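You operate a simulated robot arm through the tools that you are given. There is no shell and no other tool. Be economical: measure what you need, move in short steps, check, and stop when the job is done.

You run a simulated two-armed robot. Do the job below in one go: nothing can be reset, and whatever is moved stays where it is left.

TASK
Take the parts carton labelled "screws" from the bay seven of the back bench and put it on the bay six of the front bench. Stack the clean filter marked "F7" from the bay seven of the back bench on top of the clean filter that says "M5". Put one of the fittings from the drawer table on the top of the cleaning table. Put the circuit board labelled "rev c" from the drawer table on the shelf under the middle table and the circuit board that says "rev a" on the front of the drying table. Do these in any order. Set down upright: parts carton.

Only the result counts: the job must be done as asked and must still hold three seconds after the hand-in. Knocking over, shifting, dropping, spilling or breaking anything else fails it.

THE ROBOT
Two 6-joint arms with two-finger parallel grippers on one trunk, on a base that drives. Base frame: it is fixed to the floor where the robot stands at the start and does not move with it; the origin is under the middle of the robot, x ahead of it, y to its left, z up. Readings come in mm, degrees, newtons and seconds.
The left shoulder is at the start at [60, 187, 1122], the right one opposite. With the tool pointing down near the work surface each hand reaches from about 100 to 600 mm from the robot's upright axis, wherever it stands, measured 20 degrees to its own side. Places, roughly: bay six of the front bench [1500, 1200, 800]; circuit board [3250, 15000, 750]; fitting (3x3x4 cm) [3500, 14600, 800]; front of the drying table [5600, 13300, 700]; shelf under the middle table [3300, 13700, 200]; top of the cleaning table [4900, 11300, 800]. Payload 1.57 kg a hand.
The TCP of each hand is the grasp point between the finger pads, 30 mm short of the fingertips. In the tool frame z runs along the fingers and y along their closing line. The gripper opens to 110 mm. The fingers are 24 mm wide and 12 mm thick; the gripper's body (48 by 112 mm) begins 78 mm behind the TCP.
Orientation is told as [roll, pitch, yaw] about the base's x, y, z axes, in that order, counted from this pose: with the fingers straight down and closing along the base's y, the tool's x points along the base's -x, its y along +y and its z along -z.

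THE INTERFACE
- The arms move only by the tool servo_tool. It takes "left_deltas", "right_deltas" or both (then of equal length, played together; a hand with none holds still); each is a list of rows, each an object of numbers (a shift or turn left out is 0, a gripper value left out holds the last): "claw": the finger opening in mm, from 0 to 110; "tx", "ty", "tz": the shift along the base's x, y, z in mm; "rx", "ry", "rz": the turn, a rotation vector about the base's x, y, z in degrees. In form: [{"claw": .., "tx": .., "ty": .., "tz": .., "rx": .., "ry": .., "rz": ..}, ...]. A call has 1 to 10 rows; each row shifts and turns the commanded pose from where the row before left it. Each row takes 0.2 s and may step no farther than 50 mm and 8.6 degrees from the row before; otherwise, or with a gripper value out of range, the whole call is refused. A pose out of reach is approached as far as the arm can. The call stops where the force on the tool passes 40 N (or 10 N more than at its start, if that is more) or the arm is blocked; 0.2 s more then pass. Each finger travels about 153 mm/s and halts on what it meets, pressing with about 43 N; the grip force reading is that of the motor and also rises with nothing between the fingers. The clock runs only during rows and for 0.2 s after the last one: add rows that do not move to give the fingers time. The reply holds the time, the measured pose of the TCP, the force on the tool along the base axes, the opening and the grip force, in the units named above and with some noise, with the torque about the TCP (base axes, N m) and any sound that the robot's microphone picked up.
- Cameras (640 x 400 px; columns grow to the right, rows downward): "scene" is now at [15.1, -4.5, 1659.1]; the picture's right is [-0.06, -1.00, 0.00], its down [-0.81, 0.05, -0.59] and it looks along [0.59, -0.04, -0.81] (base axes); focal length 264 px, centre (320, 200). "left" rides on the left gripper at [70, -16, -141] in its tool frame; the picture's right is [0.23, 0.97, 0.00], its down [-0.85, 0.20, -0.48] and it looks along [-0.47, 0.11, 0.88] (tool axes); focal length 222 px, centre (320, 200). "right" rides on the right gripper at [70, 16, -141] in its tool frame; the picture's right is [-0.23, 0.97, 0.00], its down [-0.86, -0.20, -0.48] and it looks along [-0.47, -0.11, 0.88] (tool axes); focal length 222 px, centre (320, 200). There is no depth. A picture from a camera that has moved, and an enlarged one, comes with that camera's place and axes in the base frame and with its lens.
- snapshot(camera): a new picture of that camera. No time passes.
- lift_body(by): slides the trunk up (or, below 0, down) by that many mm; the arms and the scene camera ride with it, the base frame stays. It gives what a move gives, with no picture.
- base_move(legs): drives the robot by 1 to 6 legs, each [ahead, left, turn to the left] in mm, mm and degrees, along the robot's own axes; the way and the turn of a leg run together, so that a leg with both is an arc; at most 1500 mm and 180 degrees a leg. The arms and the cameras ride along, it lands a little off, and it stops where it bumps. It gives what a move gives.
- aim_head(pan, tilt): turns the head with the scene camera to pan (to the left, within 86 degrees either way) and tilt (down, from -29 to 69), counted from straight ahead of the robot. It gives what a move gives.
- close_up(camera, box): a new picture of the part [left, top, right, bottom] of that camera's present view, enlarged. No time passes.
- hand_in(): hands the job in; it is judged then, once.

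Work in short steps. Places have to be worked out from the pictures, the camera data and where the tool is seen: move nearer, look again, correct. Check each grasp and each placing, and mend what went wrong. You have 165 turns and 118 pictures in all, those below and enlarged ones among them. Open the grippers and draw the arms clear of the work before you hand the job in, unless the task says otherwise.

The tools are called after "Request:" as a command line: name --argument value ..., lists and objects as JSON in quotes. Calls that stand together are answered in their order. servo_tool: Moves the arms, as the interface text tells. Its arguments: {"type":"object","properties":{"left_deltas":{"type":"array","items":{"type":"object","properties":{"claw":{"type":"number"},"tx":{"type":"number"},"ty":{"type":"number"},"tz":{"type":"number"},"rx":{"type":"number"},"ry":{"type":"number"},"rz":{"type":"number"}}}},"right_deltas":{"type":"array","items":{"type":"object","properties":{"claw":{"type":"number"},"tx":{"type":"number"},"ty":{"type":"number"},"tz":{"type":"number"},"rx":{"type":"number"},"ry":{"type":"number"},"rz":{"type":"number"}}}}},"required":[]} The other tools are called the same way: lift_body (by) slides the trunk up or down; base_move (legs) drives the base; aim_head (pan, tilt) turns the head that bears the scene camera; snapshot (camera) takes a picture; close_up (camera, box) takes an enlarged picture of a part of a camera's view; hand_in () hands the job in.

At the start:

```text
t: 0.0
left_eef_pos: [405.1, 25.0, 1188.0]
left_ee_rot: [0.0, 0.0, 0.0]
left_wrist_force: [0.1, -0.1, 0.6]
left_ft_torque: [-0.01, 0.02, -0.03]
left_finger_gap: 109.9
left_finger_force: 0.1
right_eef_pos: [366.7, -396.5, 1150.8]
right_ee_rot: [0.0, -0.1, 0.0]
right_wrist_force: [1.1, -0.6, -0.1]
right_ft_torque: [0.0, -0.02, 0.02]
right_finger_gap: 110.1
right_finger_force: 0.1
trunk travel left (down, up): [-750.0, 240.0]
robot x, y, heading: [0.9, -1.5, 0.2]
head pan, tilt: [-3.5, 53.8]
```

scene: 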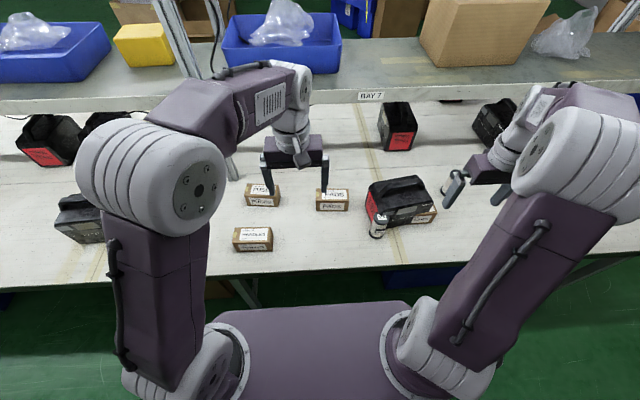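
right: 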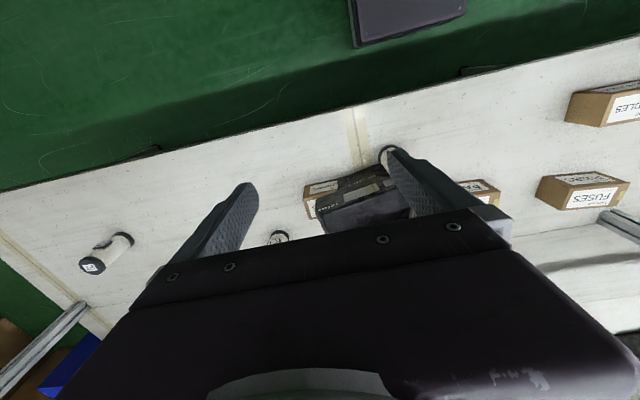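
left: 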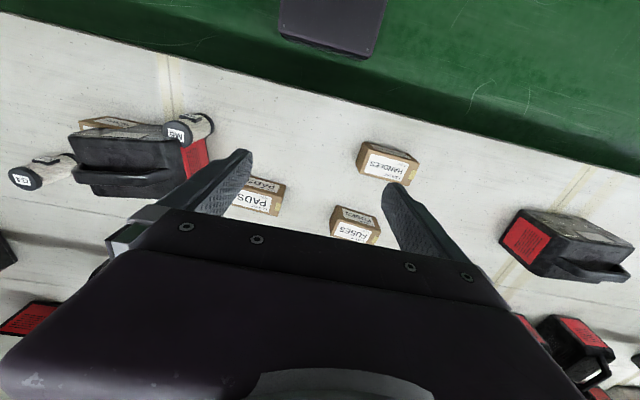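

I see cartons labelled pads, fuses, handles and another behind a battery-like box, plus cylinders (filters). I take enlarged views to read labels.

Request:
close_up --camera "scene" --box '[220, 90, 540, 290]'

Request:
close_up --camera "left" --box '[0, 90, 320, 290]'

Request:
close_up --camera "right" --box '[60, 120, 540, 300]'

```text
2.00 times, centred on (380, 190) of scene
camera zoom: at [15.1, -4.5, 1659.1], right [-0.06, -1.0, 0.0], down [-0.81, 0.05, -0.59], along [0.59, -0.04, -0.81], focal length 528 px, centre (200, 220)
```

zoom: 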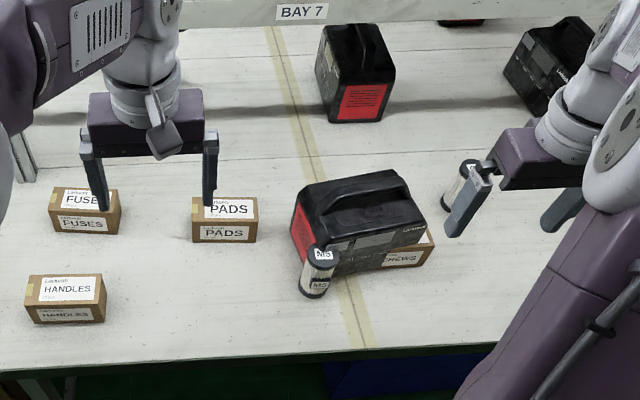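

```text
2.00 times, centred on (160, 190) of left
camera zoom: at [336.8, 7.0, 1326.9], right [-0.23, 0.97, 0.0], down [0.85, 0.2, 0.48], along [0.47, 0.11, -0.88], focal length 444 px, centre (640, 220)
```

zoom: 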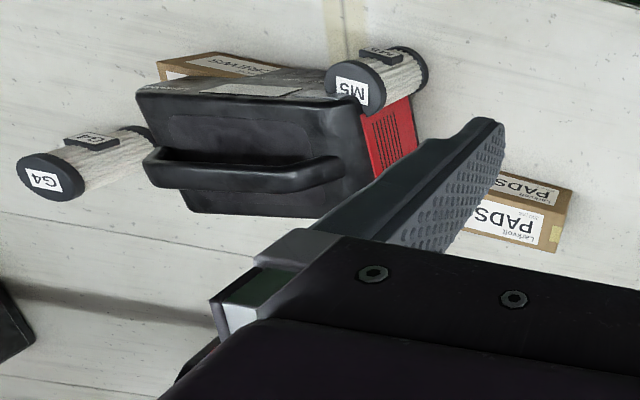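

```text
1.33 times, centred on (300, 210) of right
camera zoom: at [297.2, -378.6, 1291.8], right [0.23, 0.97, 0.0], down [0.86, -0.2, 0.48], along [0.47, -0.11, -0.88], focal length 296 px, centre (347, 187)
```

zoom: 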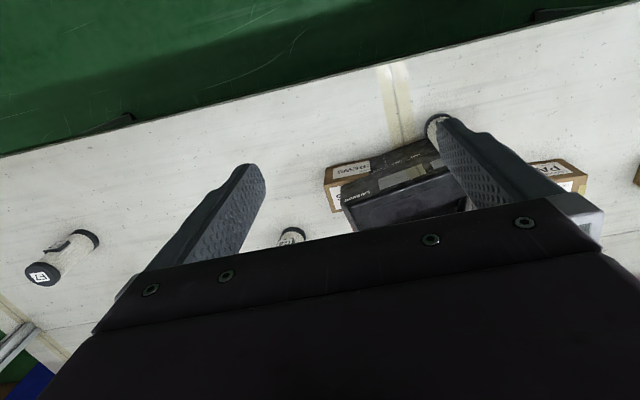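

The F7 filter seems upright near (590,-1095); the screws carton is near (545,-445), close to or under the battery case. I raise the right arm's view out of the way and look with the head.

Request:
servo_tool --right_deltas '[{"tx": -40, "ty": -20, "tz": 20}, {"tx": -40, "ty": -20, "tz": 20}, {"tx": -30, "ty": -20, "tz": 20}]' --left_deltas '[{"tx": -40, "ty": 30, "tz": 20}, {"tx": -40, "ty": 30, "tz": 20}, {"tx": -30, "ty": 30, "tz": 20}]'

Request:
aim_head --pan -35 --tilt 45

Request:
snapshot --camera "scene"

Request:
aim_head --pan 10 --tilt 10

Request:
snapshot --camera "scene"

Request:
aim_head --pan 70 --tilt 10

Request:
snapshot --camera "scene"

```text
refused: row 1 steps farther than a row can; nothing moved
```

```text
t: 1.0
left_eef_pos: [405.7, 23.7, 1187.6]
left_ee_rot: [0.0, -0.1, 0.0]
left_wrist_force: [0.4, 0.0, -0.6]
left_ft_torque: [0.0, 0.02, 0.03]
left_finger_gap: 110.1
left_finger_force: 0.0
right_eef_pos: [368.2, -396.4, 1151.6]
right_ee_rot: [0.0, 0.0, -0.1]
right_wrist_force: [0.9, -0.9, -0.3]
right_ft_torque: [-0.01, -0.01, 0.01]
right_finger_gap: 110.0
right_finger_force: 0.1
trunk travel left (down, up): [-750.0, 240.0]
robot x, y, heading: [1.1, 0.3, -0.2]
head pan, tilt: [-35.0, 45.0]
```

```text
111 pictures are left
camera scene: at [8.5, -46.6, 1671.0], right [-0.57, -0.82, 0.0], down [-0.58, 0.41, -0.71], along [0.58, -0.41, -0.71], focal length 264 px, centre (320, 200)
```

scene: 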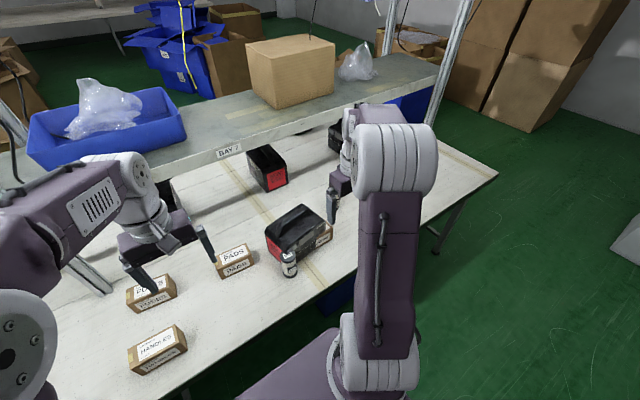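

```text
t: 2.1
left_eef_pos: [405.4, 22.3, 1188.2]
left_ee_rot: [-0.1, 0.0, 0.0]
left_wrist_force: [1.4, -0.1, -0.7]
left_ft_torque: [-0.03, -0.01, 0.02]
left_finger_gap: 109.8
left_finger_force: 0.1
right_eef_pos: [367.0, -397.8, 1152.0]
right_ee_rot: [0.0, 0.0, 0.1]
right_wrist_force: [0.1, 0.3, 0.7]
right_ft_torque: [-0.01, 0.01, 0.0]
right_finger_gap: 109.9
right_finger_force: 0.0
trunk travel left (down, up): [-750.0, 240.0]
robot x, y, heading: [-1.0, -2.6, -0.2]
head pan, tilt: [10.0, 10.0]
```

```text
110 pictures are left
camera scene: at [33.5, 15.9, 1725.9], right [0.17, -0.98, 0.0], down [-0.17, -0.03, -0.98], along [0.97, 0.17, -0.17], focal length 264 px, centre (320, 200)
```

scene: 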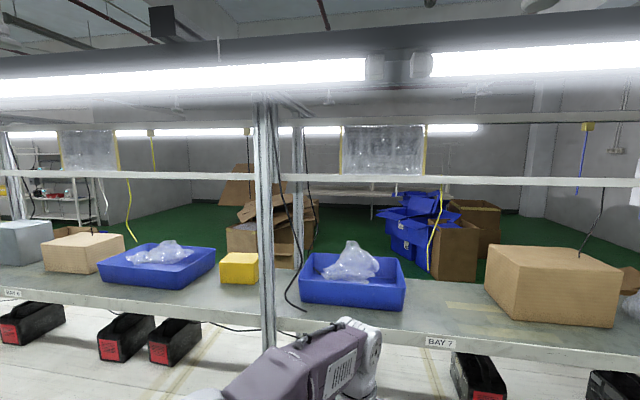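

```text
t: 3.4
left_eef_pos: [406.1, 23.3, 1187.4]
left_ee_rot: [0.1, 0.1, 0.0]
left_wrist_force: [0.4, -0.3, -0.3]
left_ft_torque: [-0.03, -0.02, -0.02]
left_finger_gap: 110.0
left_finger_force: 0.0
right_eef_pos: [368.1, -396.5, 1150.8]
right_ee_rot: [0.0, 0.1, 0.0]
right_wrist_force: [1.3, -0.4, 0.1]
right_ft_torque: [0.0, 0.01, 0.03]
right_finger_gap: 110.0
right_finger_force: 0.0
trunk travel left (down, up): [-750.0, 240.0]
robot x, y, heading: [0.9, -0.9, -0.0]
head pan, tilt: [70.0, 10.0]
```

```text
109 pictures are left
camera scene: at [-26.2, 87.2, 1725.9], right [0.94, -0.34, 0.0], down [-0.06, -0.16, -0.98], along [0.34, 0.93, -0.17], focal length 264 px, centre (320, 200)
```

scene: 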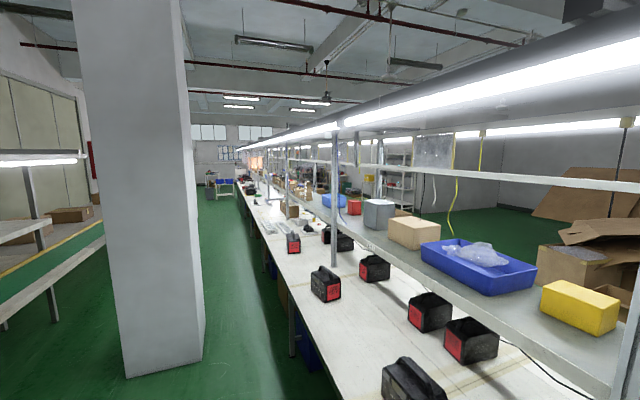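

The benches are back to back in a long row. I zoom on the screws carton/battery from the right hand camera and from a new scene angle.

Request:
close_up --camera "right" --box '[280, 140, 440, 240]'

Request:
aim_head --pan -35 --tilt 45

Request:
close_up --camera "scene" --box '[240, 190, 360, 290]'

```text
4.00 times, centred on (360, 190) of right
camera zoom: at [297.3, -378.6, 1291.8], right [0.23, 0.97, 0.0], down [0.86, -0.2, 0.48], along [0.47, -0.11, -0.88], focal length 888 px, centre (160, 240)
```

zoom: 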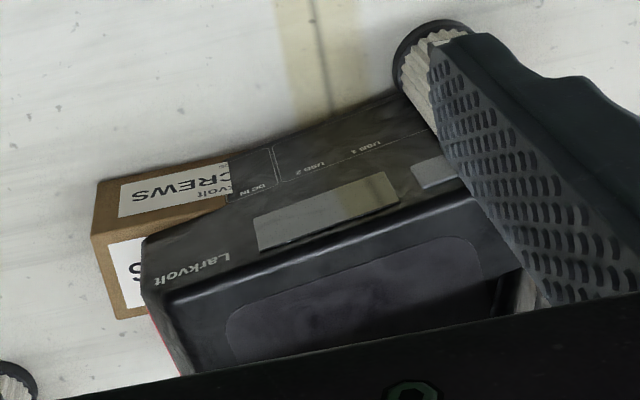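

```text
t: 5.2
left_eef_pos: [404.5, 24.1, 1186.7]
left_ee_rot: [0.0, 0.0, 0.0]
left_wrist_force: [0.1, 0.0, -0.5]
left_ft_torque: [-0.01, -0.01, 0.02]
left_finger_gap: 109.8
left_finger_force: 0.0
right_eef_pos: [367.7, -396.4, 1151.8]
right_ee_rot: [0.0, 0.0, 0.0]
right_wrist_force: [0.6, 0.2, -0.1]
right_ft_torque: [0.01, 0.0, 0.02]
right_finger_gap: 110.0
right_finger_force: 0.0
trunk travel left (down, up): [-750.0, 240.0]
robot x, y, heading: [0.4, -0.7, 0.1]
head pan, tilt: [-35.0, 45.0]
```

```text
4.00 times, centred on (300, 240) of scene
camera zoom: at [8.6, -46.7, 1671.0], right [-0.57, -0.82, 0.0], down [-0.58, 0.41, -0.71], along [0.58, -0.41, -0.71], focal length 1056 px, centre (400, 40)
```

zoom: 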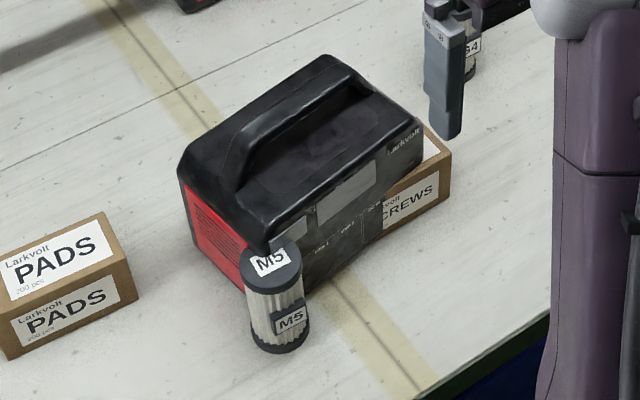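

The battery case stands beside the carton, yawed, with M5 in front of it around (495,-246). I drive right to see F7 and the carton from the other side.

Request:
base_move --legs '[[0, -850, 0]]'

Request:
aim_head --pan 0 --tilt 50

Request:
snapshot --camera "scene"

Request:
snapshot --camera "left"

Request:
snapshot --camera "right"

```text
t: 9.7
left_eef_pos: [408.2, -821.5, 1186.7]
left_ee_rot: [-0.2, 0.0, 0.3]
left_wrist_force: [0.1, -0.1, -0.2]
left_ft_torque: [-0.03, -0.02, 0.01]
left_finger_gap: 110.0
left_finger_force: 0.0
right_eef_pos: [373.3, -1241.9, 1151.2]
right_ee_rot: [0.1, 0.0, 0.4]
right_wrist_force: [-0.3, -0.3, 0.1]
right_ft_torque: [-0.03, 0.03, -0.04]
right_finger_gap: 109.9
right_finger_force: 0.1
trunk travel left (down, up): [-750.0, 240.0]
robot x, y, heading: [6.6, -849.6, 0.2]
head pan, tilt: [-35.0, 45.0]
```

```text
t: 10.7
left_eef_pos: [408.6, -822.2, 1186.8]
left_ee_rot: [0.0, -0.1, 0.4]
left_wrist_force: [-0.9, 0.0, 0.2]
left_ft_torque: [-0.01, -0.01, -0.02]
left_finger_gap: 110.2
left_finger_force: 0.1
right_eef_pos: [373.4, -1242.7, 1151.1]
right_ee_rot: [0.1, 0.0, 0.4]
right_wrist_force: [0.4, 0.0, 0.3]
right_ft_torque: [0.03, 0.04, -0.01]
right_finger_gap: 109.9
right_finger_force: 0.0
trunk travel left (down, up): [-750.0, 240.0]
robot x, y, heading: [3.8, -845.4, 0.4]
head pan, tilt: [0.0, 50.0]
```

```text
106 pictures are left
camera scene: at [22.1, -848.9, 1664.1], right [0.01, -1.0, 0.0], down [-0.77, -0.01, -0.64], along [0.64, 0.0, -0.77], focal length 264 px, centre (320, 200)
```

scene: 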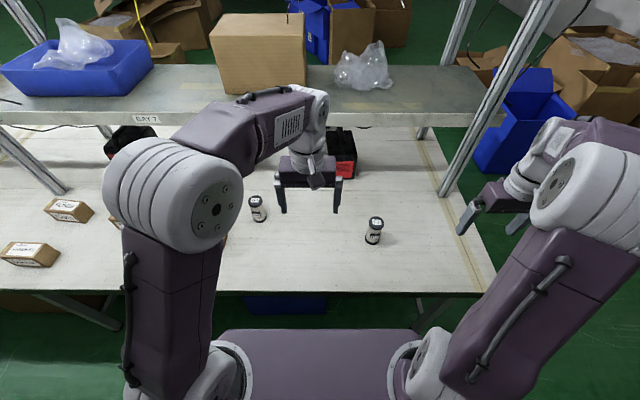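

```text
105 pictures are left
camera left: at [339.9, -839.4, 1327.0], right [-0.23, 0.97, 0.0], down [0.85, 0.21, 0.48], along [0.47, 0.11, -0.88], focal length 222 px, centre (320, 200)
```

left: 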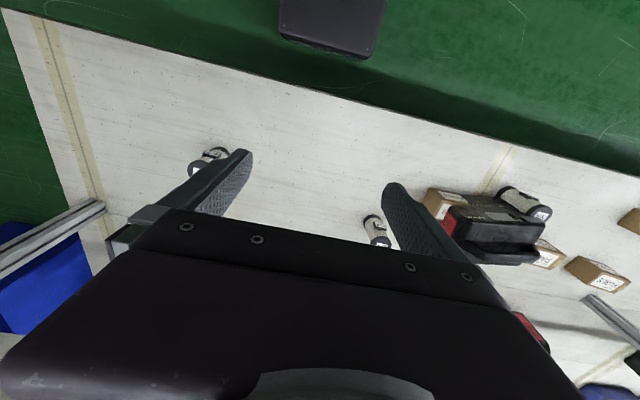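

```text
104 pictures are left
camera right: at [303.2, -1225.2, 1291.9], right [0.22, 0.98, 0.0], down [0.86, -0.19, 0.48], along [0.47, -0.11, -0.88], focal length 222 px, centre (320, 200)
```

right: 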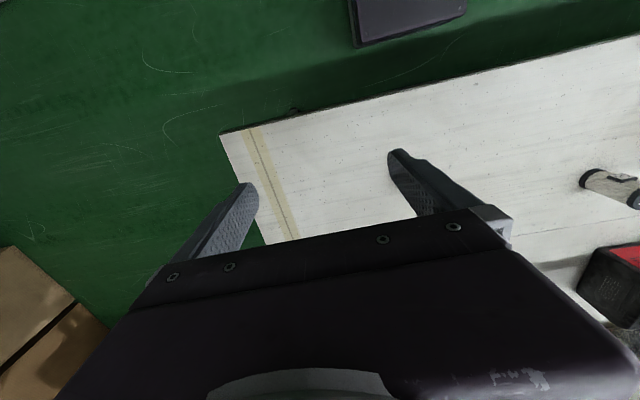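

F7 candidate at about (572,-1058), G4 at (668,-588). I zoom for labels and the carton from this side.

Request:
close_up --camera "scene" --box '[340, 200, 420, 250]'

Request:
close_up --camera "left" --box '[350, 160, 570, 290]'

```text
8.00 times, centred on (380, 225) of scene
camera zoom: at [22.1, -848.9, 1664.1], right [0.01, -1.0, 0.0], down [-0.77, -0.01, -0.64], along [0.64, 0.0, -0.77], focal length 2113 px, centre (-160, 0)
```

zoom: 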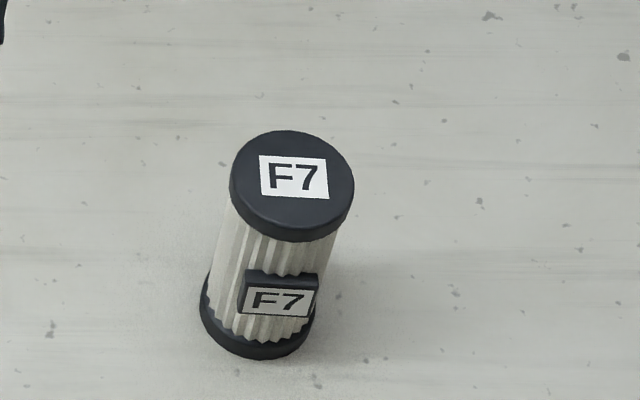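

```text
2.91 times, centred on (460, 225) of left
camera zoom: at [339.9, -839.4, 1327.0], right [-0.23, 0.97, 0.0], down [0.85, 0.21, 0.48], along [0.47, 0.11, -0.88], focal length 646 px, centre (-87, 127)
```

zoom: 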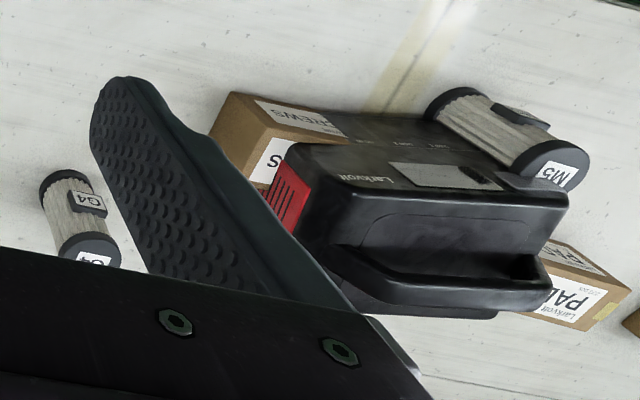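

The battery case appears to rest on or over part of the screws carton. I bring the left hand camera closer from the carton's right side to be sure.

Request:
servo_tool --left_deltas '[{"ty": 45}, {"ty": 45}, {"ty": 45}, {"ty": 45}, {"tz": -45}, {"tz": -45}, {"tz": -45}, {"tz": -45}]'

Request:
snapshot --camera "left"

Request:
snapshot --camera "scene"

```text
t: 12.5
left_eef_pos: [404.3, -638.9, 1008.0]
left_ee_rot: [0.1, -0.1, 0.3]
left_wrist_force: [0.6, -0.7, 0.0]
left_ft_torque: [-0.02, 0.04, 0.02]
left_finger_gap: 110.2
left_finger_force: 0.1
right_eef_pos: [373.4, -1243.9, 1150.3]
right_ee_rot: [0.0, 0.0, 0.4]
right_wrist_force: [-0.5, 0.6, 0.6]
right_ft_torque: [-0.03, 0.03, 0.01]
right_finger_gap: 109.7
right_finger_force: 0.0
trunk travel left (down, up): [-750.0, 240.0]
robot x, y, heading: [3.0, -846.7, 0.5]
head pan, tilt: [0.0, 50.0]
```

```text
101 pictures are left
camera left: at [336.0, -656.3, 1147.9], right [-0.23, 0.97, 0.0], down [0.85, 0.21, 0.48], along [0.47, 0.11, -0.88], focal length 222 px, centre (320, 200)
```

left: 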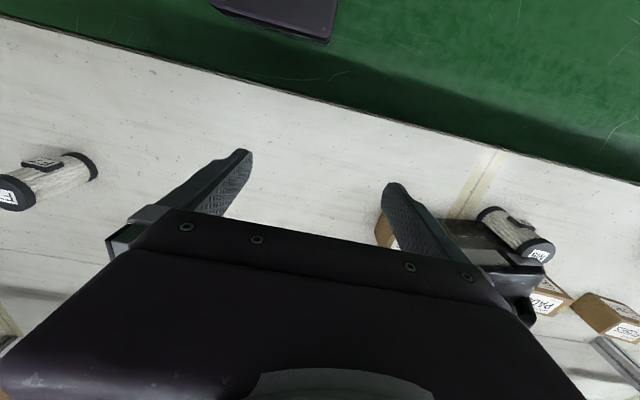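

```text
100 pictures are left
camera scene: at [23.7, -848.9, 1664.1], right [0.01, -1.0, 0.0], down [-0.77, -0.01, -0.64], along [0.64, 0.0, -0.77], focal length 264 px, centre (320, 200)
```

scene: 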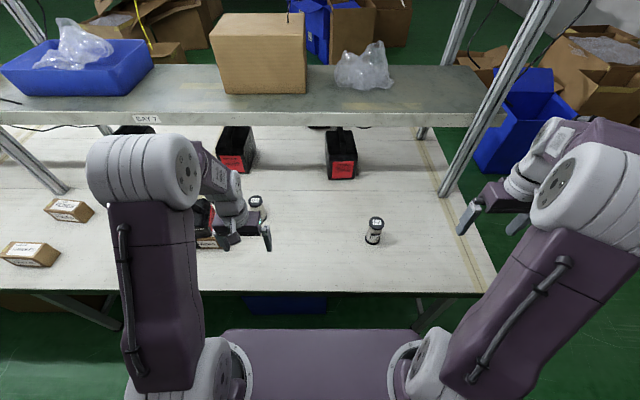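

The finger hides it; I shift the hand forward and left to bring the carton between the fingers.

Request:
servo_tool --left_deltas '[{"tx": 30, "ty": 35}, {"tx": 30, "ty": 35}]'

Request:
close_up --camera "left" --box '[220, 80, 480, 240]'

```text
t: 13.1
left_eef_pos: [466.6, -566.9, 1008.3]
left_ee_rot: [-0.2, -0.1, 0.5]
left_wrist_force: [0.2, 0.6, -1.2]
left_ft_torque: [-0.03, -0.02, 0.04]
left_finger_gap: 110.0
left_finger_force: 0.0
right_eef_pos: [373.7, -1241.4, 1152.2]
right_ee_rot: [-0.1, 0.1, 0.4]
right_wrist_force: [-0.2, 0.3, -0.1]
right_ft_torque: [-0.03, 0.02, 0.0]
right_finger_gap: 110.0
right_finger_force: 0.1
trunk travel left (down, up): [-750.0, 240.0]
robot x, y, heading: [4.1, -846.5, 0.4]
head pan, tilt: [0.0, 50.0]
```

```text
2.46 times, centred on (350, 160) of left
camera zoom: at [399.4, -584.2, 1148.2], right [-0.23, 0.97, 0.0], down [0.85, 0.21, 0.48], along [0.46, 0.11, -0.88], focal length 547 px, centre (246, 298)
```

zoom: 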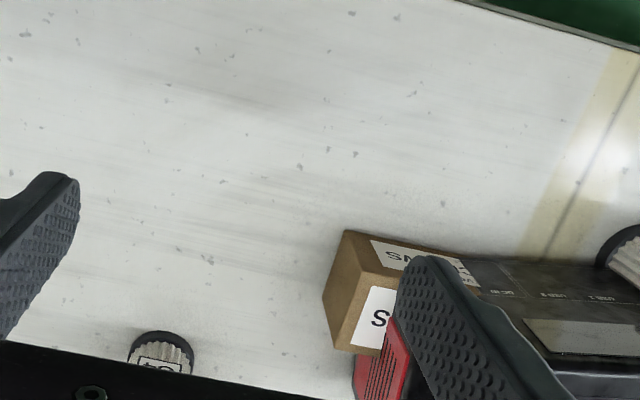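

The carton seems about 130 mm long (y -476 to about -346), so the battery overlaps its left part. I shift a bit more left for an unobstructed view.

Request:
servo_tool --left_deltas '[{"tx": 10, "ty": 45}, {"tx": 10, "ty": 45}, {"ty": 30}]'

Request:
close_up --camera "left" --box '[220, 80, 420, 205]'

```text
t: 13.9
left_eef_pos: [489.3, -450.8, 1007.8]
left_ee_rot: [0.0, -0.1, 0.4]
left_wrist_force: [0.0, -0.8, 0.4]
left_ft_torque: [0.01, 0.03, -0.02]
left_finger_gap: 110.2
left_finger_force: 0.0
right_eef_pos: [372.8, -1241.8, 1150.7]
right_ee_rot: [0.0, 0.0, 0.4]
right_wrist_force: [-0.2, 0.6, -0.6]
right_ft_torque: [0.0, 0.01, -0.03]
right_finger_gap: 109.9
right_finger_force: 0.1
trunk travel left (down, up): [-750.0, 240.0]
robot x, y, heading: [2.2, -847.8, 0.5]
head pan, tilt: [0.0, 50.0]
```

```text
3.20 times, centred on (320, 142) of left
camera zoom: at [419.9, -467.9, 1148.2], right [-0.23, 0.97, 0.0], down [0.85, 0.21, 0.48], along [0.47, 0.11, -0.88], focal length 711 px, centre (320, 384)
```

zoom: 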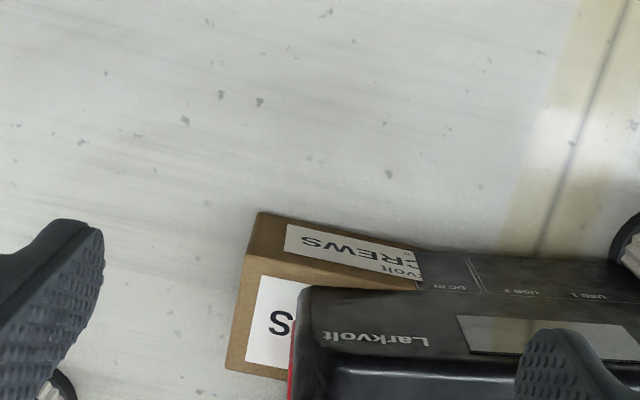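

Still ambiguous; I tilt the left hand so its camera looks almost horizontally at the front of the carton and battery.

Request:
servo_tool --left_deltas '[{"tx": -40}, {"tx": -40}, {"tx": -30, "tz": -15, "ry": -8.4}, {"tx": -15, "tz": -20, "ry": -8.4}, {"tz": -20, "ry": -8.4}, {"tz": -20, "ry": -8.4}, {"tz": -20, "ry": -8.4}, {"tz": -20, "ry": -8.4}]'

Request:
snapshot --camera "left"

```text
t: 15.7
left_eef_pos: [400.1, -409.1, 933.0]
left_ee_rot: [-3.5, -46.8, 1.3]
left_wrist_force: [0.0, -0.2, -0.3]
left_ft_torque: [-0.04, 0.0, -0.03]
left_finger_gap: 109.9
left_finger_force: 0.0
left hand out of reach, approached as far as the arm can: row 4, 5, 7, 8
right_eef_pos: [373.0, -1241.2, 1152.0]
right_ee_rot: [0.0, 0.0, 0.4]
right_wrist_force: [0.1, 0.3, -0.3]
right_ft_torque: [-0.01, -0.01, 0.01]
right_finger_gap: 110.3
right_finger_force: 0.1
trunk travel left (down, up): [-750.0, 240.0]
robot x, y, heading: [5.1, -851.5, 0.6]
head pan, tilt: [0.0, 50.0]
```

```text
97 pictures are left
camera left: at [250.1, -421.4, 978.2], right [-0.13, 0.97, -0.21], down [0.24, 0.23, 0.94], along [0.96, 0.08, -0.27], focal length 222 px, centre (320, 200)
```

left: 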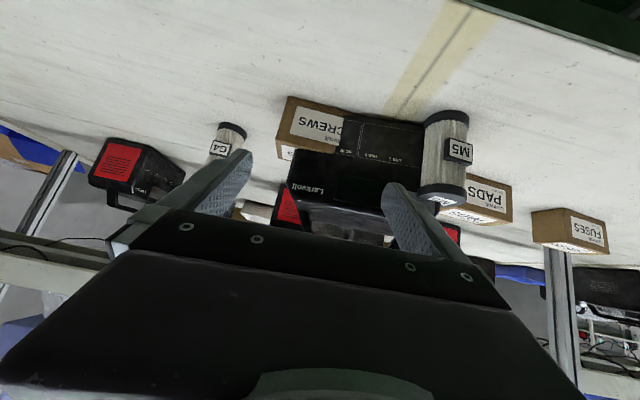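

Request:
close_up --camera "left" --box '[260, 85, 480, 225]'

```text
2.86 times, centred on (370, 155) of left
camera zoom: at [250.1, -421.4, 978.2], right [-0.13, 0.97, -0.21], down [0.24, 0.23, 0.94], along [0.96, 0.08, -0.27], focal length 635 px, centre (177, 329)
```

zoom: 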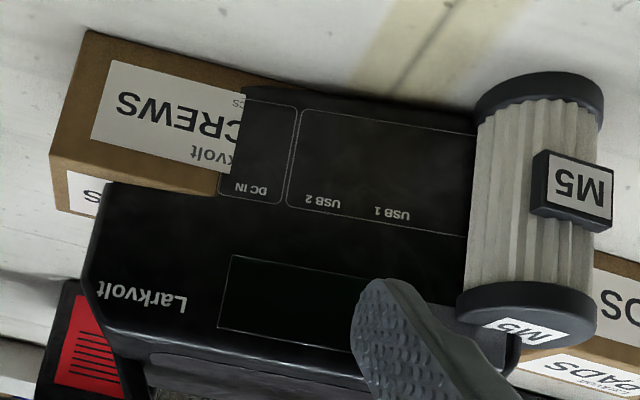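

The carton's left part is covered by the battery case, but its right ~30 mm is free; I can grip that end (closing along x) and draw it out to the right. First I straighten the left hand, raise it, and move the base forward for F7.

Request:
servo_tool --left_deltas '[{"tx": -10, "tz": 30, "ry": 8}, {"tx": -10, "tz": 30, "ry": 8}, {"tx": -5, "tz": 30, "ry": 8}, {"tz": 30, "ry": 8}, {"tz": 30, "ry": 8}, {"tz": 30, "ry": 7, "ty": -30}, {"ty": -48}, {"ty": -48}, {"ty": -48}]'

Request:
base_move --legs '[[45, -40, 0]]'

Request:
snapshot --camera "scene"

```text
t: 17.7
left_eef_pos: [370.9, -586.1, 1114.0]
left_ee_rot: [-1.7, -0.1, 0.5]
left_wrist_force: [0.4, -0.6, 0.0]
left_ft_torque: [0.04, 0.02, 0.03]
left_finger_gap: 109.9
left_finger_force: 0.1
right_eef_pos: [373.2, -1244.6, 1149.9]
right_ee_rot: [0.2, 0.1, 0.4]
right_wrist_force: [0.1, 0.7, 0.3]
right_ft_torque: [0.01, 0.0, -0.02]
right_finger_gap: 109.8
right_finger_force: 0.1
trunk travel left (down, up): [-750.0, 240.0]
robot x, y, heading: [3.9, -846.3, 0.7]
head pan, tilt: [0.0, 50.0]
```

```text
t: 18.7
left_eef_pos: [412.5, -618.1, 1113.1]
left_ee_rot: [-1.9, -0.1, 0.5]
left_wrist_force: [-0.5, -0.2, 0.4]
left_ft_torque: [-0.05, -0.02, -0.04]
left_finger_gap: 110.3
left_finger_force: 0.1
right_eef_pos: [414.8, -1277.0, 1153.0]
right_ee_rot: [-0.2, -0.2, 0.5]
right_wrist_force: [0.1, 0.7, 0.5]
right_ft_torque: [-0.06, -0.04, 0.02]
right_finger_gap: 109.8
right_finger_force: 0.1
trunk travel left (down, up): [-750.0, 240.0]
robot x, y, heading: [46.0, -888.1, 0.7]
head pan, tilt: [0.0, 50.0]
```

```text
95 pictures are left
camera scene: at [61.5, -882.4, 1664.1], right [0.01, -1.0, 0.0], down [-0.76, -0.01, -0.65], along [0.65, 0.0, -0.76], focal length 264 px, centre (320, 200)
```

scene: 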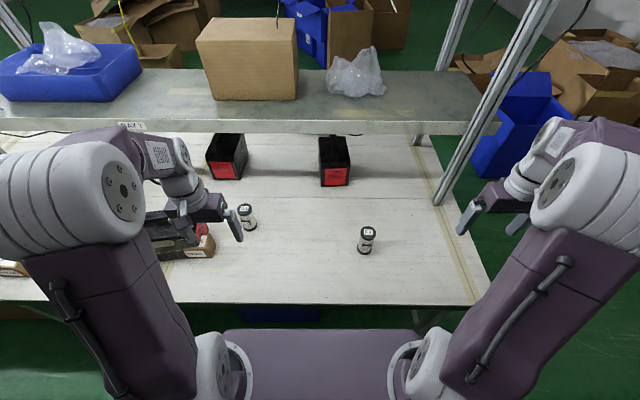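

F7 is clear of obstacles. I move the right hand above it, to about (560,-1058,1010).

Request:
servo_tool --right_deltas '[{"tx": 20, "ty": 36}, {"tx": 25, "ty": 36}, {"tx": 25, "ty": 36}, {"tx": 25, "ty": 36}, {"tx": 25, "ty": 36, "tz": -20}, {"tx": 20, "ty": 36, "tz": -30}, {"tz": -40}, {"tz": -40}]'

Request:
snapshot --camera "right"

Request:
close_up --camera "scene" --box '[300, 150, 460, 270]'

```text
refused: row 6 steps farther than a row can; nothing moved
```

```text
94 pictures are left
camera right: at [344.4, -1259.5, 1294.2], right [0.22, 0.98, 0.0], down [0.86, -0.19, 0.48], along [0.47, -0.11, -0.88], focal length 222 px, centre (320, 200)
```

right: 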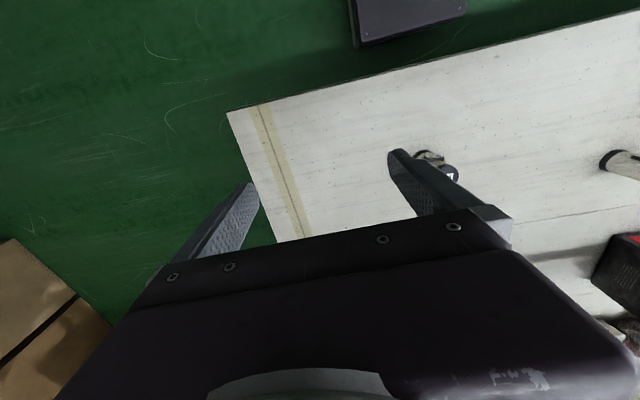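

```text
3.33 times, centred on (380, 210) of scene
camera zoom: at [61.5, -882.4, 1664.1], right [0.01, -1.0, 0.0], down [-0.76, -0.01, -0.65], along [0.65, 0.0, -0.76], focal length 880 px, centre (120, 167)
```

zoom: 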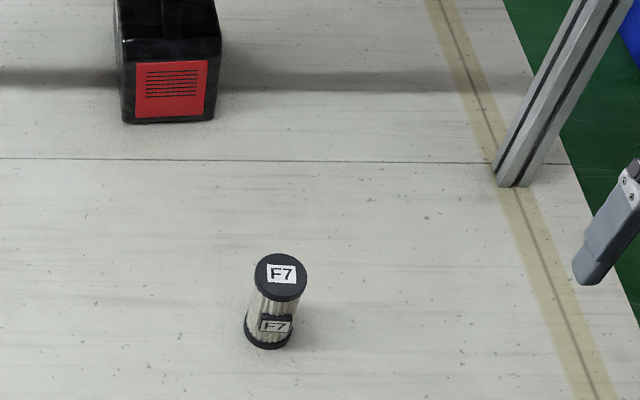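

One row was over the limit; I resend with smaller steps, target above (575,-1057).

Request:
servo_tool --right_deltas '[{"tx": 25, "ty": 36}, {"tx": 25, "ty": 36}, {"tx": 25, "ty": 36}, {"tx": 25, "ty": 36}, {"tx": 25, "ty": 36}, {"tx": 25, "ty": 36}, {"tz": -45}, {"tz": -45}, {"tz": -40}]'

Request:
snapshot --camera "right"

Request:
close_up --camera "scene" --box '[280, 150, 440, 270]'

```text
t: 20.7
left_eef_pos: [417.4, -622.8, 1112.1]
left_ee_rot: [-1.7, 0.0, 0.6]
left_wrist_force: [0.8, -0.4, 0.0]
left_ft_torque: [-0.01, 0.06, -0.03]
left_finger_gap: 110.1
left_finger_force: 0.1
right_eef_pos: [565.9, -1065.5, 1021.3]
right_ee_rot: [0.0, 0.1, 0.5]
right_wrist_force: [-0.5, 0.5, 0.4]
right_ft_torque: [-0.01, 0.05, 0.01]
right_finger_gap: 110.1
right_finger_force: 0.0
trunk travel left (down, up): [-750.0, 240.0]
robot x, y, heading: [48.2, -888.8, 0.5]
head pan, tilt: [0.0, 50.0]
```

```text
92 pictures are left
camera right: at [497.0, -1049.0, 1161.2], right [0.22, 0.98, 0.0], down [0.86, -0.19, 0.48], along [0.47, -0.1, -0.88], focal length 222 px, centre (320, 200)
```

right: 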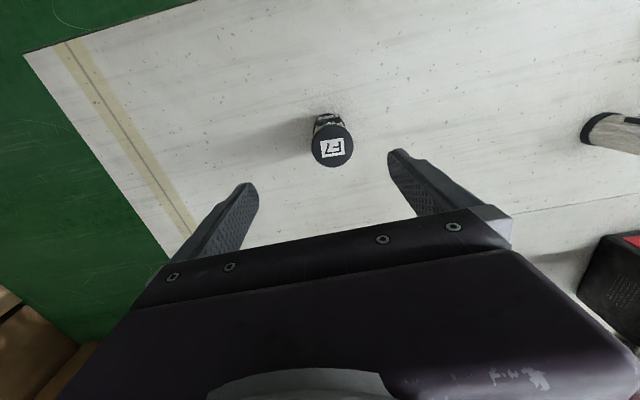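

```text
3.33 times, centred on (360, 210) of scene
camera zoom: at [68.4, -887.1, 1664.1], right [0.01, -1.0, 0.0], down [-0.77, -0.01, -0.64], along [0.64, 0.01, -0.77], focal length 880 px, centre (187, 167)
```

zoom: 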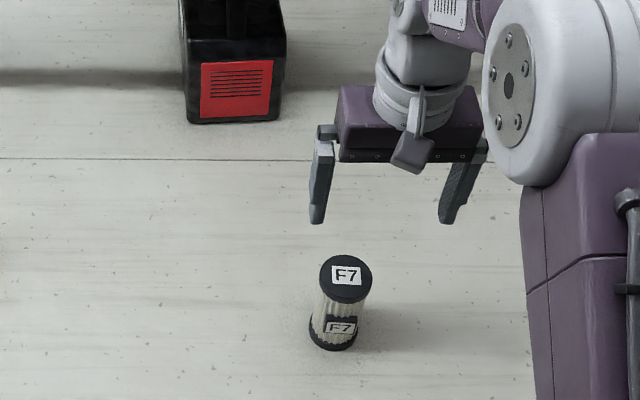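

F7's axis is at (580,-1050), top about z 870. I centre over it, lower to z 835, and close.

Request:
servo_tool --right_deltas '[{"tx": 14, "ty": 15}, {"tz": -46}, {"tz": -46}, {"tz": -46}, {"tz": -46}, {"claw": 50}, {"claw": 40}, {}, {}]'

Request:
snapshot --camera "right"

```text
t: 22.7
left_eef_pos: [415.4, -621.3, 1112.7]
left_ee_rot: [-1.7, 0.0, 0.6]
left_wrist_force: [-0.7, 0.2, 0.0]
left_ft_torque: [0.01, 0.01, -0.02]
left_finger_gap: 109.9
left_finger_force: 0.1
right_eef_pos: [581.8, -1046.1, 837.8]
right_ee_rot: [0.1, 0.0, 0.4]
right_wrist_force: [1.1, 0.0, -0.9]
right_ft_torque: [0.0, 0.03, 0.04]
right_finger_gap: 54.4
right_finger_force: 43.2
trunk travel left (down, up): [-750.0, 240.0]
robot x, y, heading: [45.5, -887.1, 0.7]
head pan, tilt: [0.0, 50.0]
```

```text
90 pictures are left
camera right: at [512.9, -1029.3, 979.0], right [0.22, 0.98, 0.0], down [0.86, -0.19, 0.48], along [0.47, -0.1, -0.88], focal length 222 px, centre (320, 200)
```

right: 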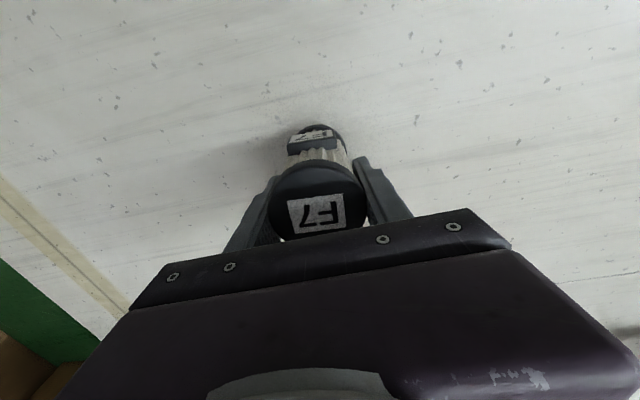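

F7 is gripped. I lift it to about z 1090, then shift the base 200 mm left so the left hand can reach the carton's free end.

Request:
servo_tool --right_deltas '[{"tz": 30}, {"tz": 45}, {"tz": 45}, {"tz": 45}, {"tz": 45}, {"tz": 45}, {"tx": -45}, {"tx": -45}]'

Request:
base_move --legs '[[0, 200, 0]]'

Request:
snapshot --camera "left"

Request:
snapshot --camera "scene"

```text
t: 24.5
left_eef_pos: [412.8, -622.8, 1112.6]
left_ee_rot: [-1.7, -0.2, 0.6]
left_wrist_force: [-0.3, -0.1, -0.1]
left_ft_torque: [-0.04, -0.02, 0.0]
left_finger_gap: 110.1
left_finger_force: 0.0
right_eef_pos: [491.8, -1048.4, 1092.8]
right_ee_rot: [0.1, -0.1, 0.6]
right_wrist_force: [-0.8, 0.1, 0.8]
right_ft_torque: [-0.02, -0.05, 0.0]
right_finger_gap: 40.0
right_finger_force: 0.2
trunk travel left (down, up): [-750.0, 240.0]
robot x, y, heading: [50.1, -888.8, 0.5]
head pan, tilt: [0.0, 50.0]
```

```text
t: 26.1
left_eef_pos: [413.8, -424.6, 1113.6]
left_ee_rot: [-1.6, 0.0, 0.4]
left_wrist_force: [0.7, -0.1, -0.1]
left_ft_torque: [-0.01, -0.04, 0.03]
left_finger_gap: 109.7
left_finger_force: 0.0
right_eef_pos: [491.7, -851.8, 1091.7]
right_ee_rot: [0.1, 0.0, 0.6]
right_wrist_force: [-0.9, 0.5, 0.0]
right_ft_torque: [0.05, -0.01, 0.0]
right_finger_gap: 40.0
right_finger_force: 0.1
trunk travel left (down, up): [-750.0, 240.0]
robot x, y, heading: [46.0, -689.8, 0.2]
head pan, tilt: [0.0, 50.0]
```

```text
89 pictures are left
camera left: at [345.3, -438.3, 1253.3], right [-0.24, 0.97, -0.03], down [0.85, 0.22, 0.47], along [0.47, 0.09, -0.88], focal length 222 px, centre (320, 200)
```

left: 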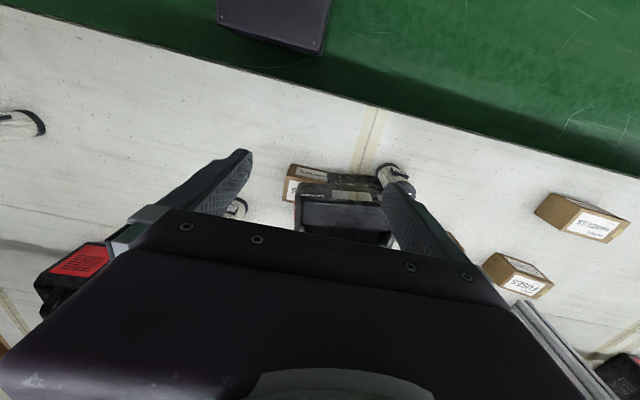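

```text
88 pictures are left
camera scene: at [64.9, -691.0, 1664.1], right [0.01, -1.0, 0.0], down [-0.77, -0.01, -0.64], along [0.64, 0.01, -0.77], focal length 264 px, centre (320, 200)
```

scene: 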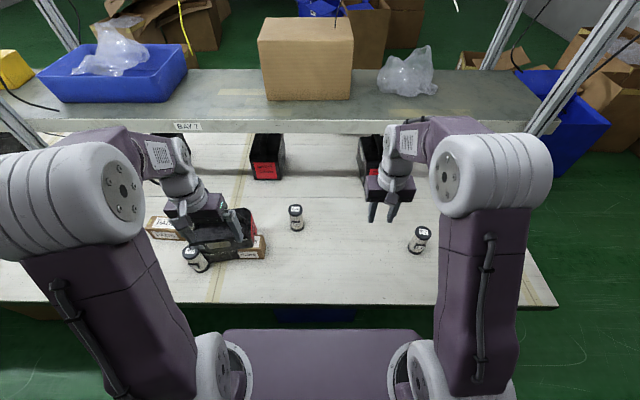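

F7 slipped out of the grip on lifting, but stands upright at its place; I'll retry later with a slower lift. Now, with the base here, I turn the left hand 90° for the carton's free end.

Request:
servo_tool --left_deltas '[{"rz": 8.5, "ty": -15, "tx": 10}, {"rz": 8.5, "ty": -15, "tx": 10}, {"rz": 8.5, "ty": -15, "tx": 10}, {"rz": 8.5, "ty": -15, "tx": 10}, {"rz": 8.5, "ty": -15, "tx": 10}, {"rz": 8.5, "ty": -10, "tx": 20}, {"rz": 8.5, "tx": 20}, {"rz": 8.5, "tx": 20}, {"rz": 8.5, "tx": 20}, {"rz": 8.5}]'

Request:
servo_tool --left_deltas '[{"rz": 4.2, "rx": 6, "tz": -20}, {"rx": 8, "tz": -30}, {"tz": -30}]'

Request:
snapshot --camera "left"

Request:
close_up --camera "scene" --box '[130, 130, 330, 280]'

```text
t: 28.3
left_eef_pos: [543.8, -507.4, 1112.1]
left_ee_rot: [-1.7, -0.2, 85.6]
left_wrist_force: [0.5, 0.4, -0.3]
left_ft_torque: [-0.03, -0.03, 0.05]
left_finger_gap: 109.9
left_finger_force: 0.1
right_eef_pos: [491.5, -850.6, 1092.9]
right_ee_rot: [0.0, 0.0, 0.5]
right_wrist_force: [-0.7, 0.0, -0.4]
right_ft_torque: [-0.03, -0.01, -0.01]
right_finger_gap: 39.9
right_finger_force: 0.0
trunk travel left (down, up): [-750.0, 240.0]
robot x, y, heading: [44.3, -689.4, 0.5]
head pan, tilt: [0.0, 50.0]
```

```text
t: 29.1
left_eef_pos: [545.4, -504.6, 1031.1]
left_ee_rot: [-1.5, -14.1, 89.7]
left_wrist_force: [1.0, -0.3, 0.3]
left_ft_torque: [0.01, 0.0, 0.02]
left_finger_gap: 110.4
left_finger_force: 0.1
right_eef_pos: [493.0, -850.1, 1092.1]
right_ee_rot: [0.0, 0.1, 0.5]
right_wrist_force: [0.2, -0.7, -0.4]
right_ft_torque: [-0.01, 0.05, 0.0]
right_finger_gap: 39.9
right_finger_force: 0.2
trunk travel left (down, up): [-750.0, 240.0]
robot x, y, heading: [44.4, -687.6, 0.5]
head pan, tilt: [0.0, 50.0]
```

```text
87 pictures are left
camera left: at [558.3, -608.2, 1148.3], right [-0.97, -0.21, -0.08], down [-0.21, 0.72, 0.67], along [-0.08, 0.67, -0.74], focal length 222 px, centre (320, 200)
```

left: 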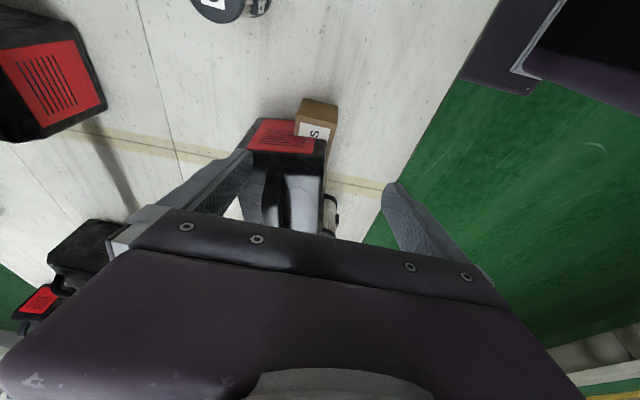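

```text
2.67 times, centred on (230, 205) of scene
camera zoom: at [65.7, -687.7, 1664.1], right [0.01, -1.0, 0.0], down [-0.77, -0.01, -0.64], along [0.64, 0.01, -0.77], focal length 704 px, centre (560, 187)
```

zoom: 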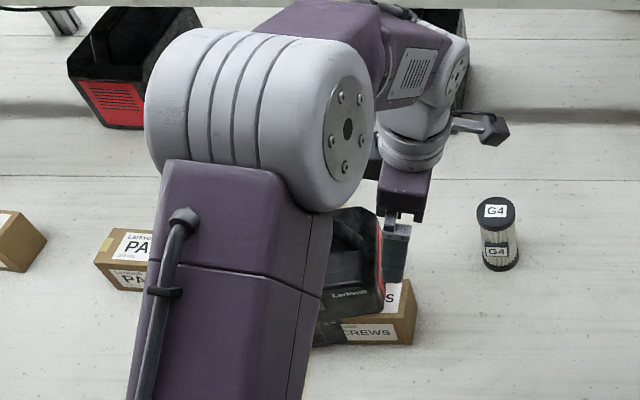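

The hand is over the free end, tilted correctly. I zoom to measure the carton's end.

Request:
close_up --camera "left" --box '[230, 80, 370, 220]'

```text
2.86 times, centred on (300, 150) of left
camera zoom: at [558.3, -608.2, 1148.3], right [-0.97, -0.21, -0.08], down [-0.21, 0.72, 0.67], along [-0.08, 0.67, -0.74], focal length 635 px, centre (377, 343)
```

zoom: 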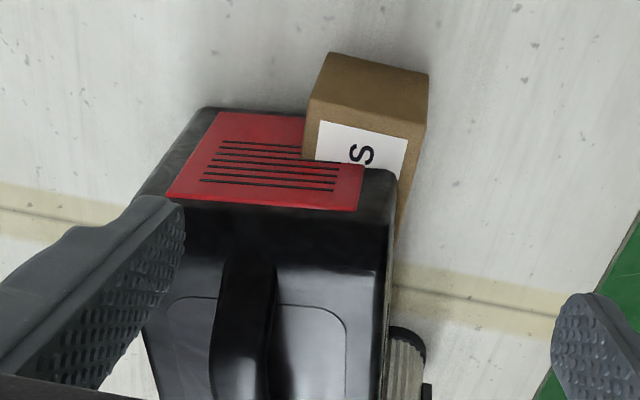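

Carton end measured: x 532–592, end y ≈ -475, top z ≈ 825, free for ~37 mm before the battery. I descend beside the end, slide in, and close gently.

Request:
servo_tool --left_deltas '[{"tx": 17, "ry": 1.5, "tz": -30}, {"tz": -48}, {"tz": -48}, {"tz": -48}, {"tz": -40}, {"tz": -19}, {"ty": 14}, {"ty": 14}, {"ty": 13}]'

Request:
snapshot --camera "left"

```text
t: 31.1
left_eef_pos: [562.4, -465.1, 799.4]
left_ee_rot: [0.1, -14.1, 89.3]
left_wrist_force: [0.1, 0.0, 0.3]
left_ft_torque: [-0.06, -0.01, 0.0]
left_finger_gap: 110.2
left_finger_force: 0.1
right_eef_pos: [490.8, -850.9, 1093.0]
right_ee_rot: [0.0, 0.0, 0.6]
right_wrist_force: [0.6, -0.1, 0.0]
right_ft_torque: [0.0, 0.03, 0.02]
right_finger_gap: 40.1
right_finger_force: 0.0
trunk travel left (down, up): [-750.0, 240.0]
robot x, y, heading: [47.7, -689.4, 0.7]
head pan, tilt: [0.0, 50.0]
```

```text
84 pictures are left
camera left: at [578.8, -568.5, 917.9], right [-0.98, -0.21, -0.05], down [-0.19, 0.72, 0.67], along [-0.1, 0.67, -0.74], focal length 222 px, centre (320, 200)
```

left: 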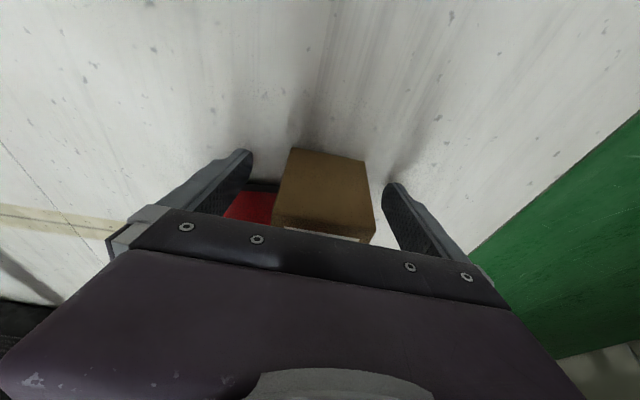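

Fingers straddle the end; close and then slide slowly to -y.

Request:
servo_tool --left_deltas '[{"claw": 75}, {"claw": 45}, {}, {}]'

Request:
servo_tool --left_deltas '[{"ty": -8}, {"ty": -8}, {"ty": -10}, {"ty": -15}]'

Request:
snapshot --camera "left"

Request:
close_up --camera "scene" --box '[130, 150, 330, 280]'

```text
t: 32.1
left_eef_pos: [562.5, -466.1, 797.9]
left_ee_rot: [0.1, -14.0, 89.4]
left_wrist_force: [-0.7, -0.1, -0.5]
left_ft_torque: [0.16, 0.11, 0.09]
left_finger_gap: 62.4
left_finger_force: 43.3
right_eef_pos: [491.9, -850.7, 1093.1]
right_ee_rot: [0.0, 0.0, 0.6]
right_wrist_force: [0.5, -0.5, -0.1]
right_ft_torque: [-0.01, 0.01, 0.0]
right_finger_gap: 39.9
right_finger_force: 0.0
trunk travel left (down, up): [-750.0, 240.0]
robot x, y, heading: [41.9, -688.5, 0.4]
head pan, tilt: [0.0, 50.0]
```

```text
t: 33.1
left_eef_pos: [560.8, -509.2, 798.8]
left_ee_rot: [0.1, -13.9, 89.4]
left_wrist_force: [-0.2, 0.8, -0.9]
left_ft_torque: [-0.18, 0.11, -0.04]
left_finger_gap: 62.4
left_finger_force: 43.1
right_eef_pos: [491.5, -851.3, 1093.1]
right_ee_rot: [0.0, -0.1, 0.6]
right_wrist_force: [0.0, 0.0, 0.3]
right_ft_torque: [-0.02, -0.02, -0.01]
right_finger_gap: 39.7
right_finger_force: 0.1
trunk travel left (down, up): [-750.0, 240.0]
robot x, y, heading: [49.5, -691.0, 0.6]
head pan, tilt: [0.0, 50.0]
```

```text
83 pictures are left
camera left: at [577.4, -611.7, 918.0], right [-0.98, -0.21, -0.05], down [-0.19, 0.72, 0.67], along [-0.1, 0.67, -0.74], focal length 222 px, centre (320, 200)
```

left: 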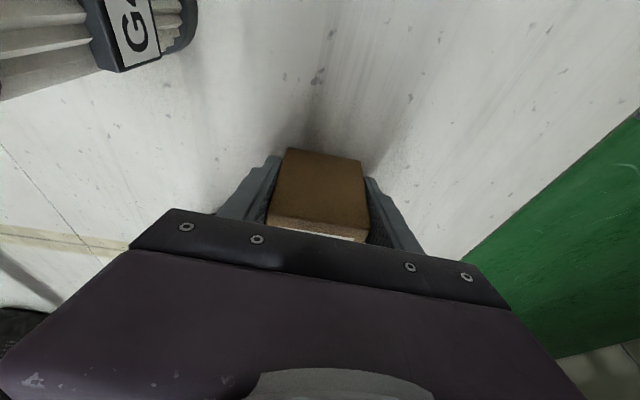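

```text
3.08 times, centred on (230, 215) of scene
camera zoom: at [65.4, -689.3, 1664.0], right [0.01, -1.0, 0.0], down [-0.77, -0.01, -0.64], along [0.64, 0.01, -0.77], focal length 813 px, centre (597, 154)
```

zoom: 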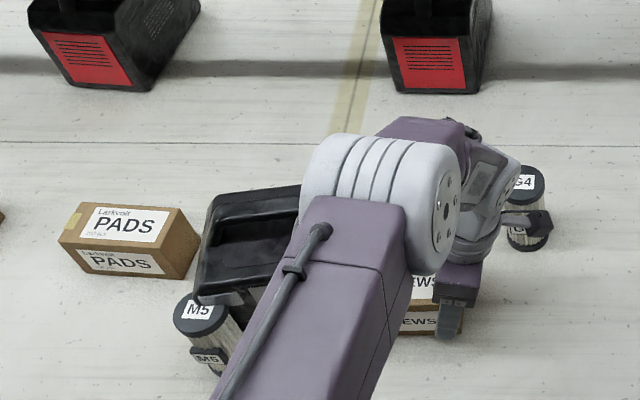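

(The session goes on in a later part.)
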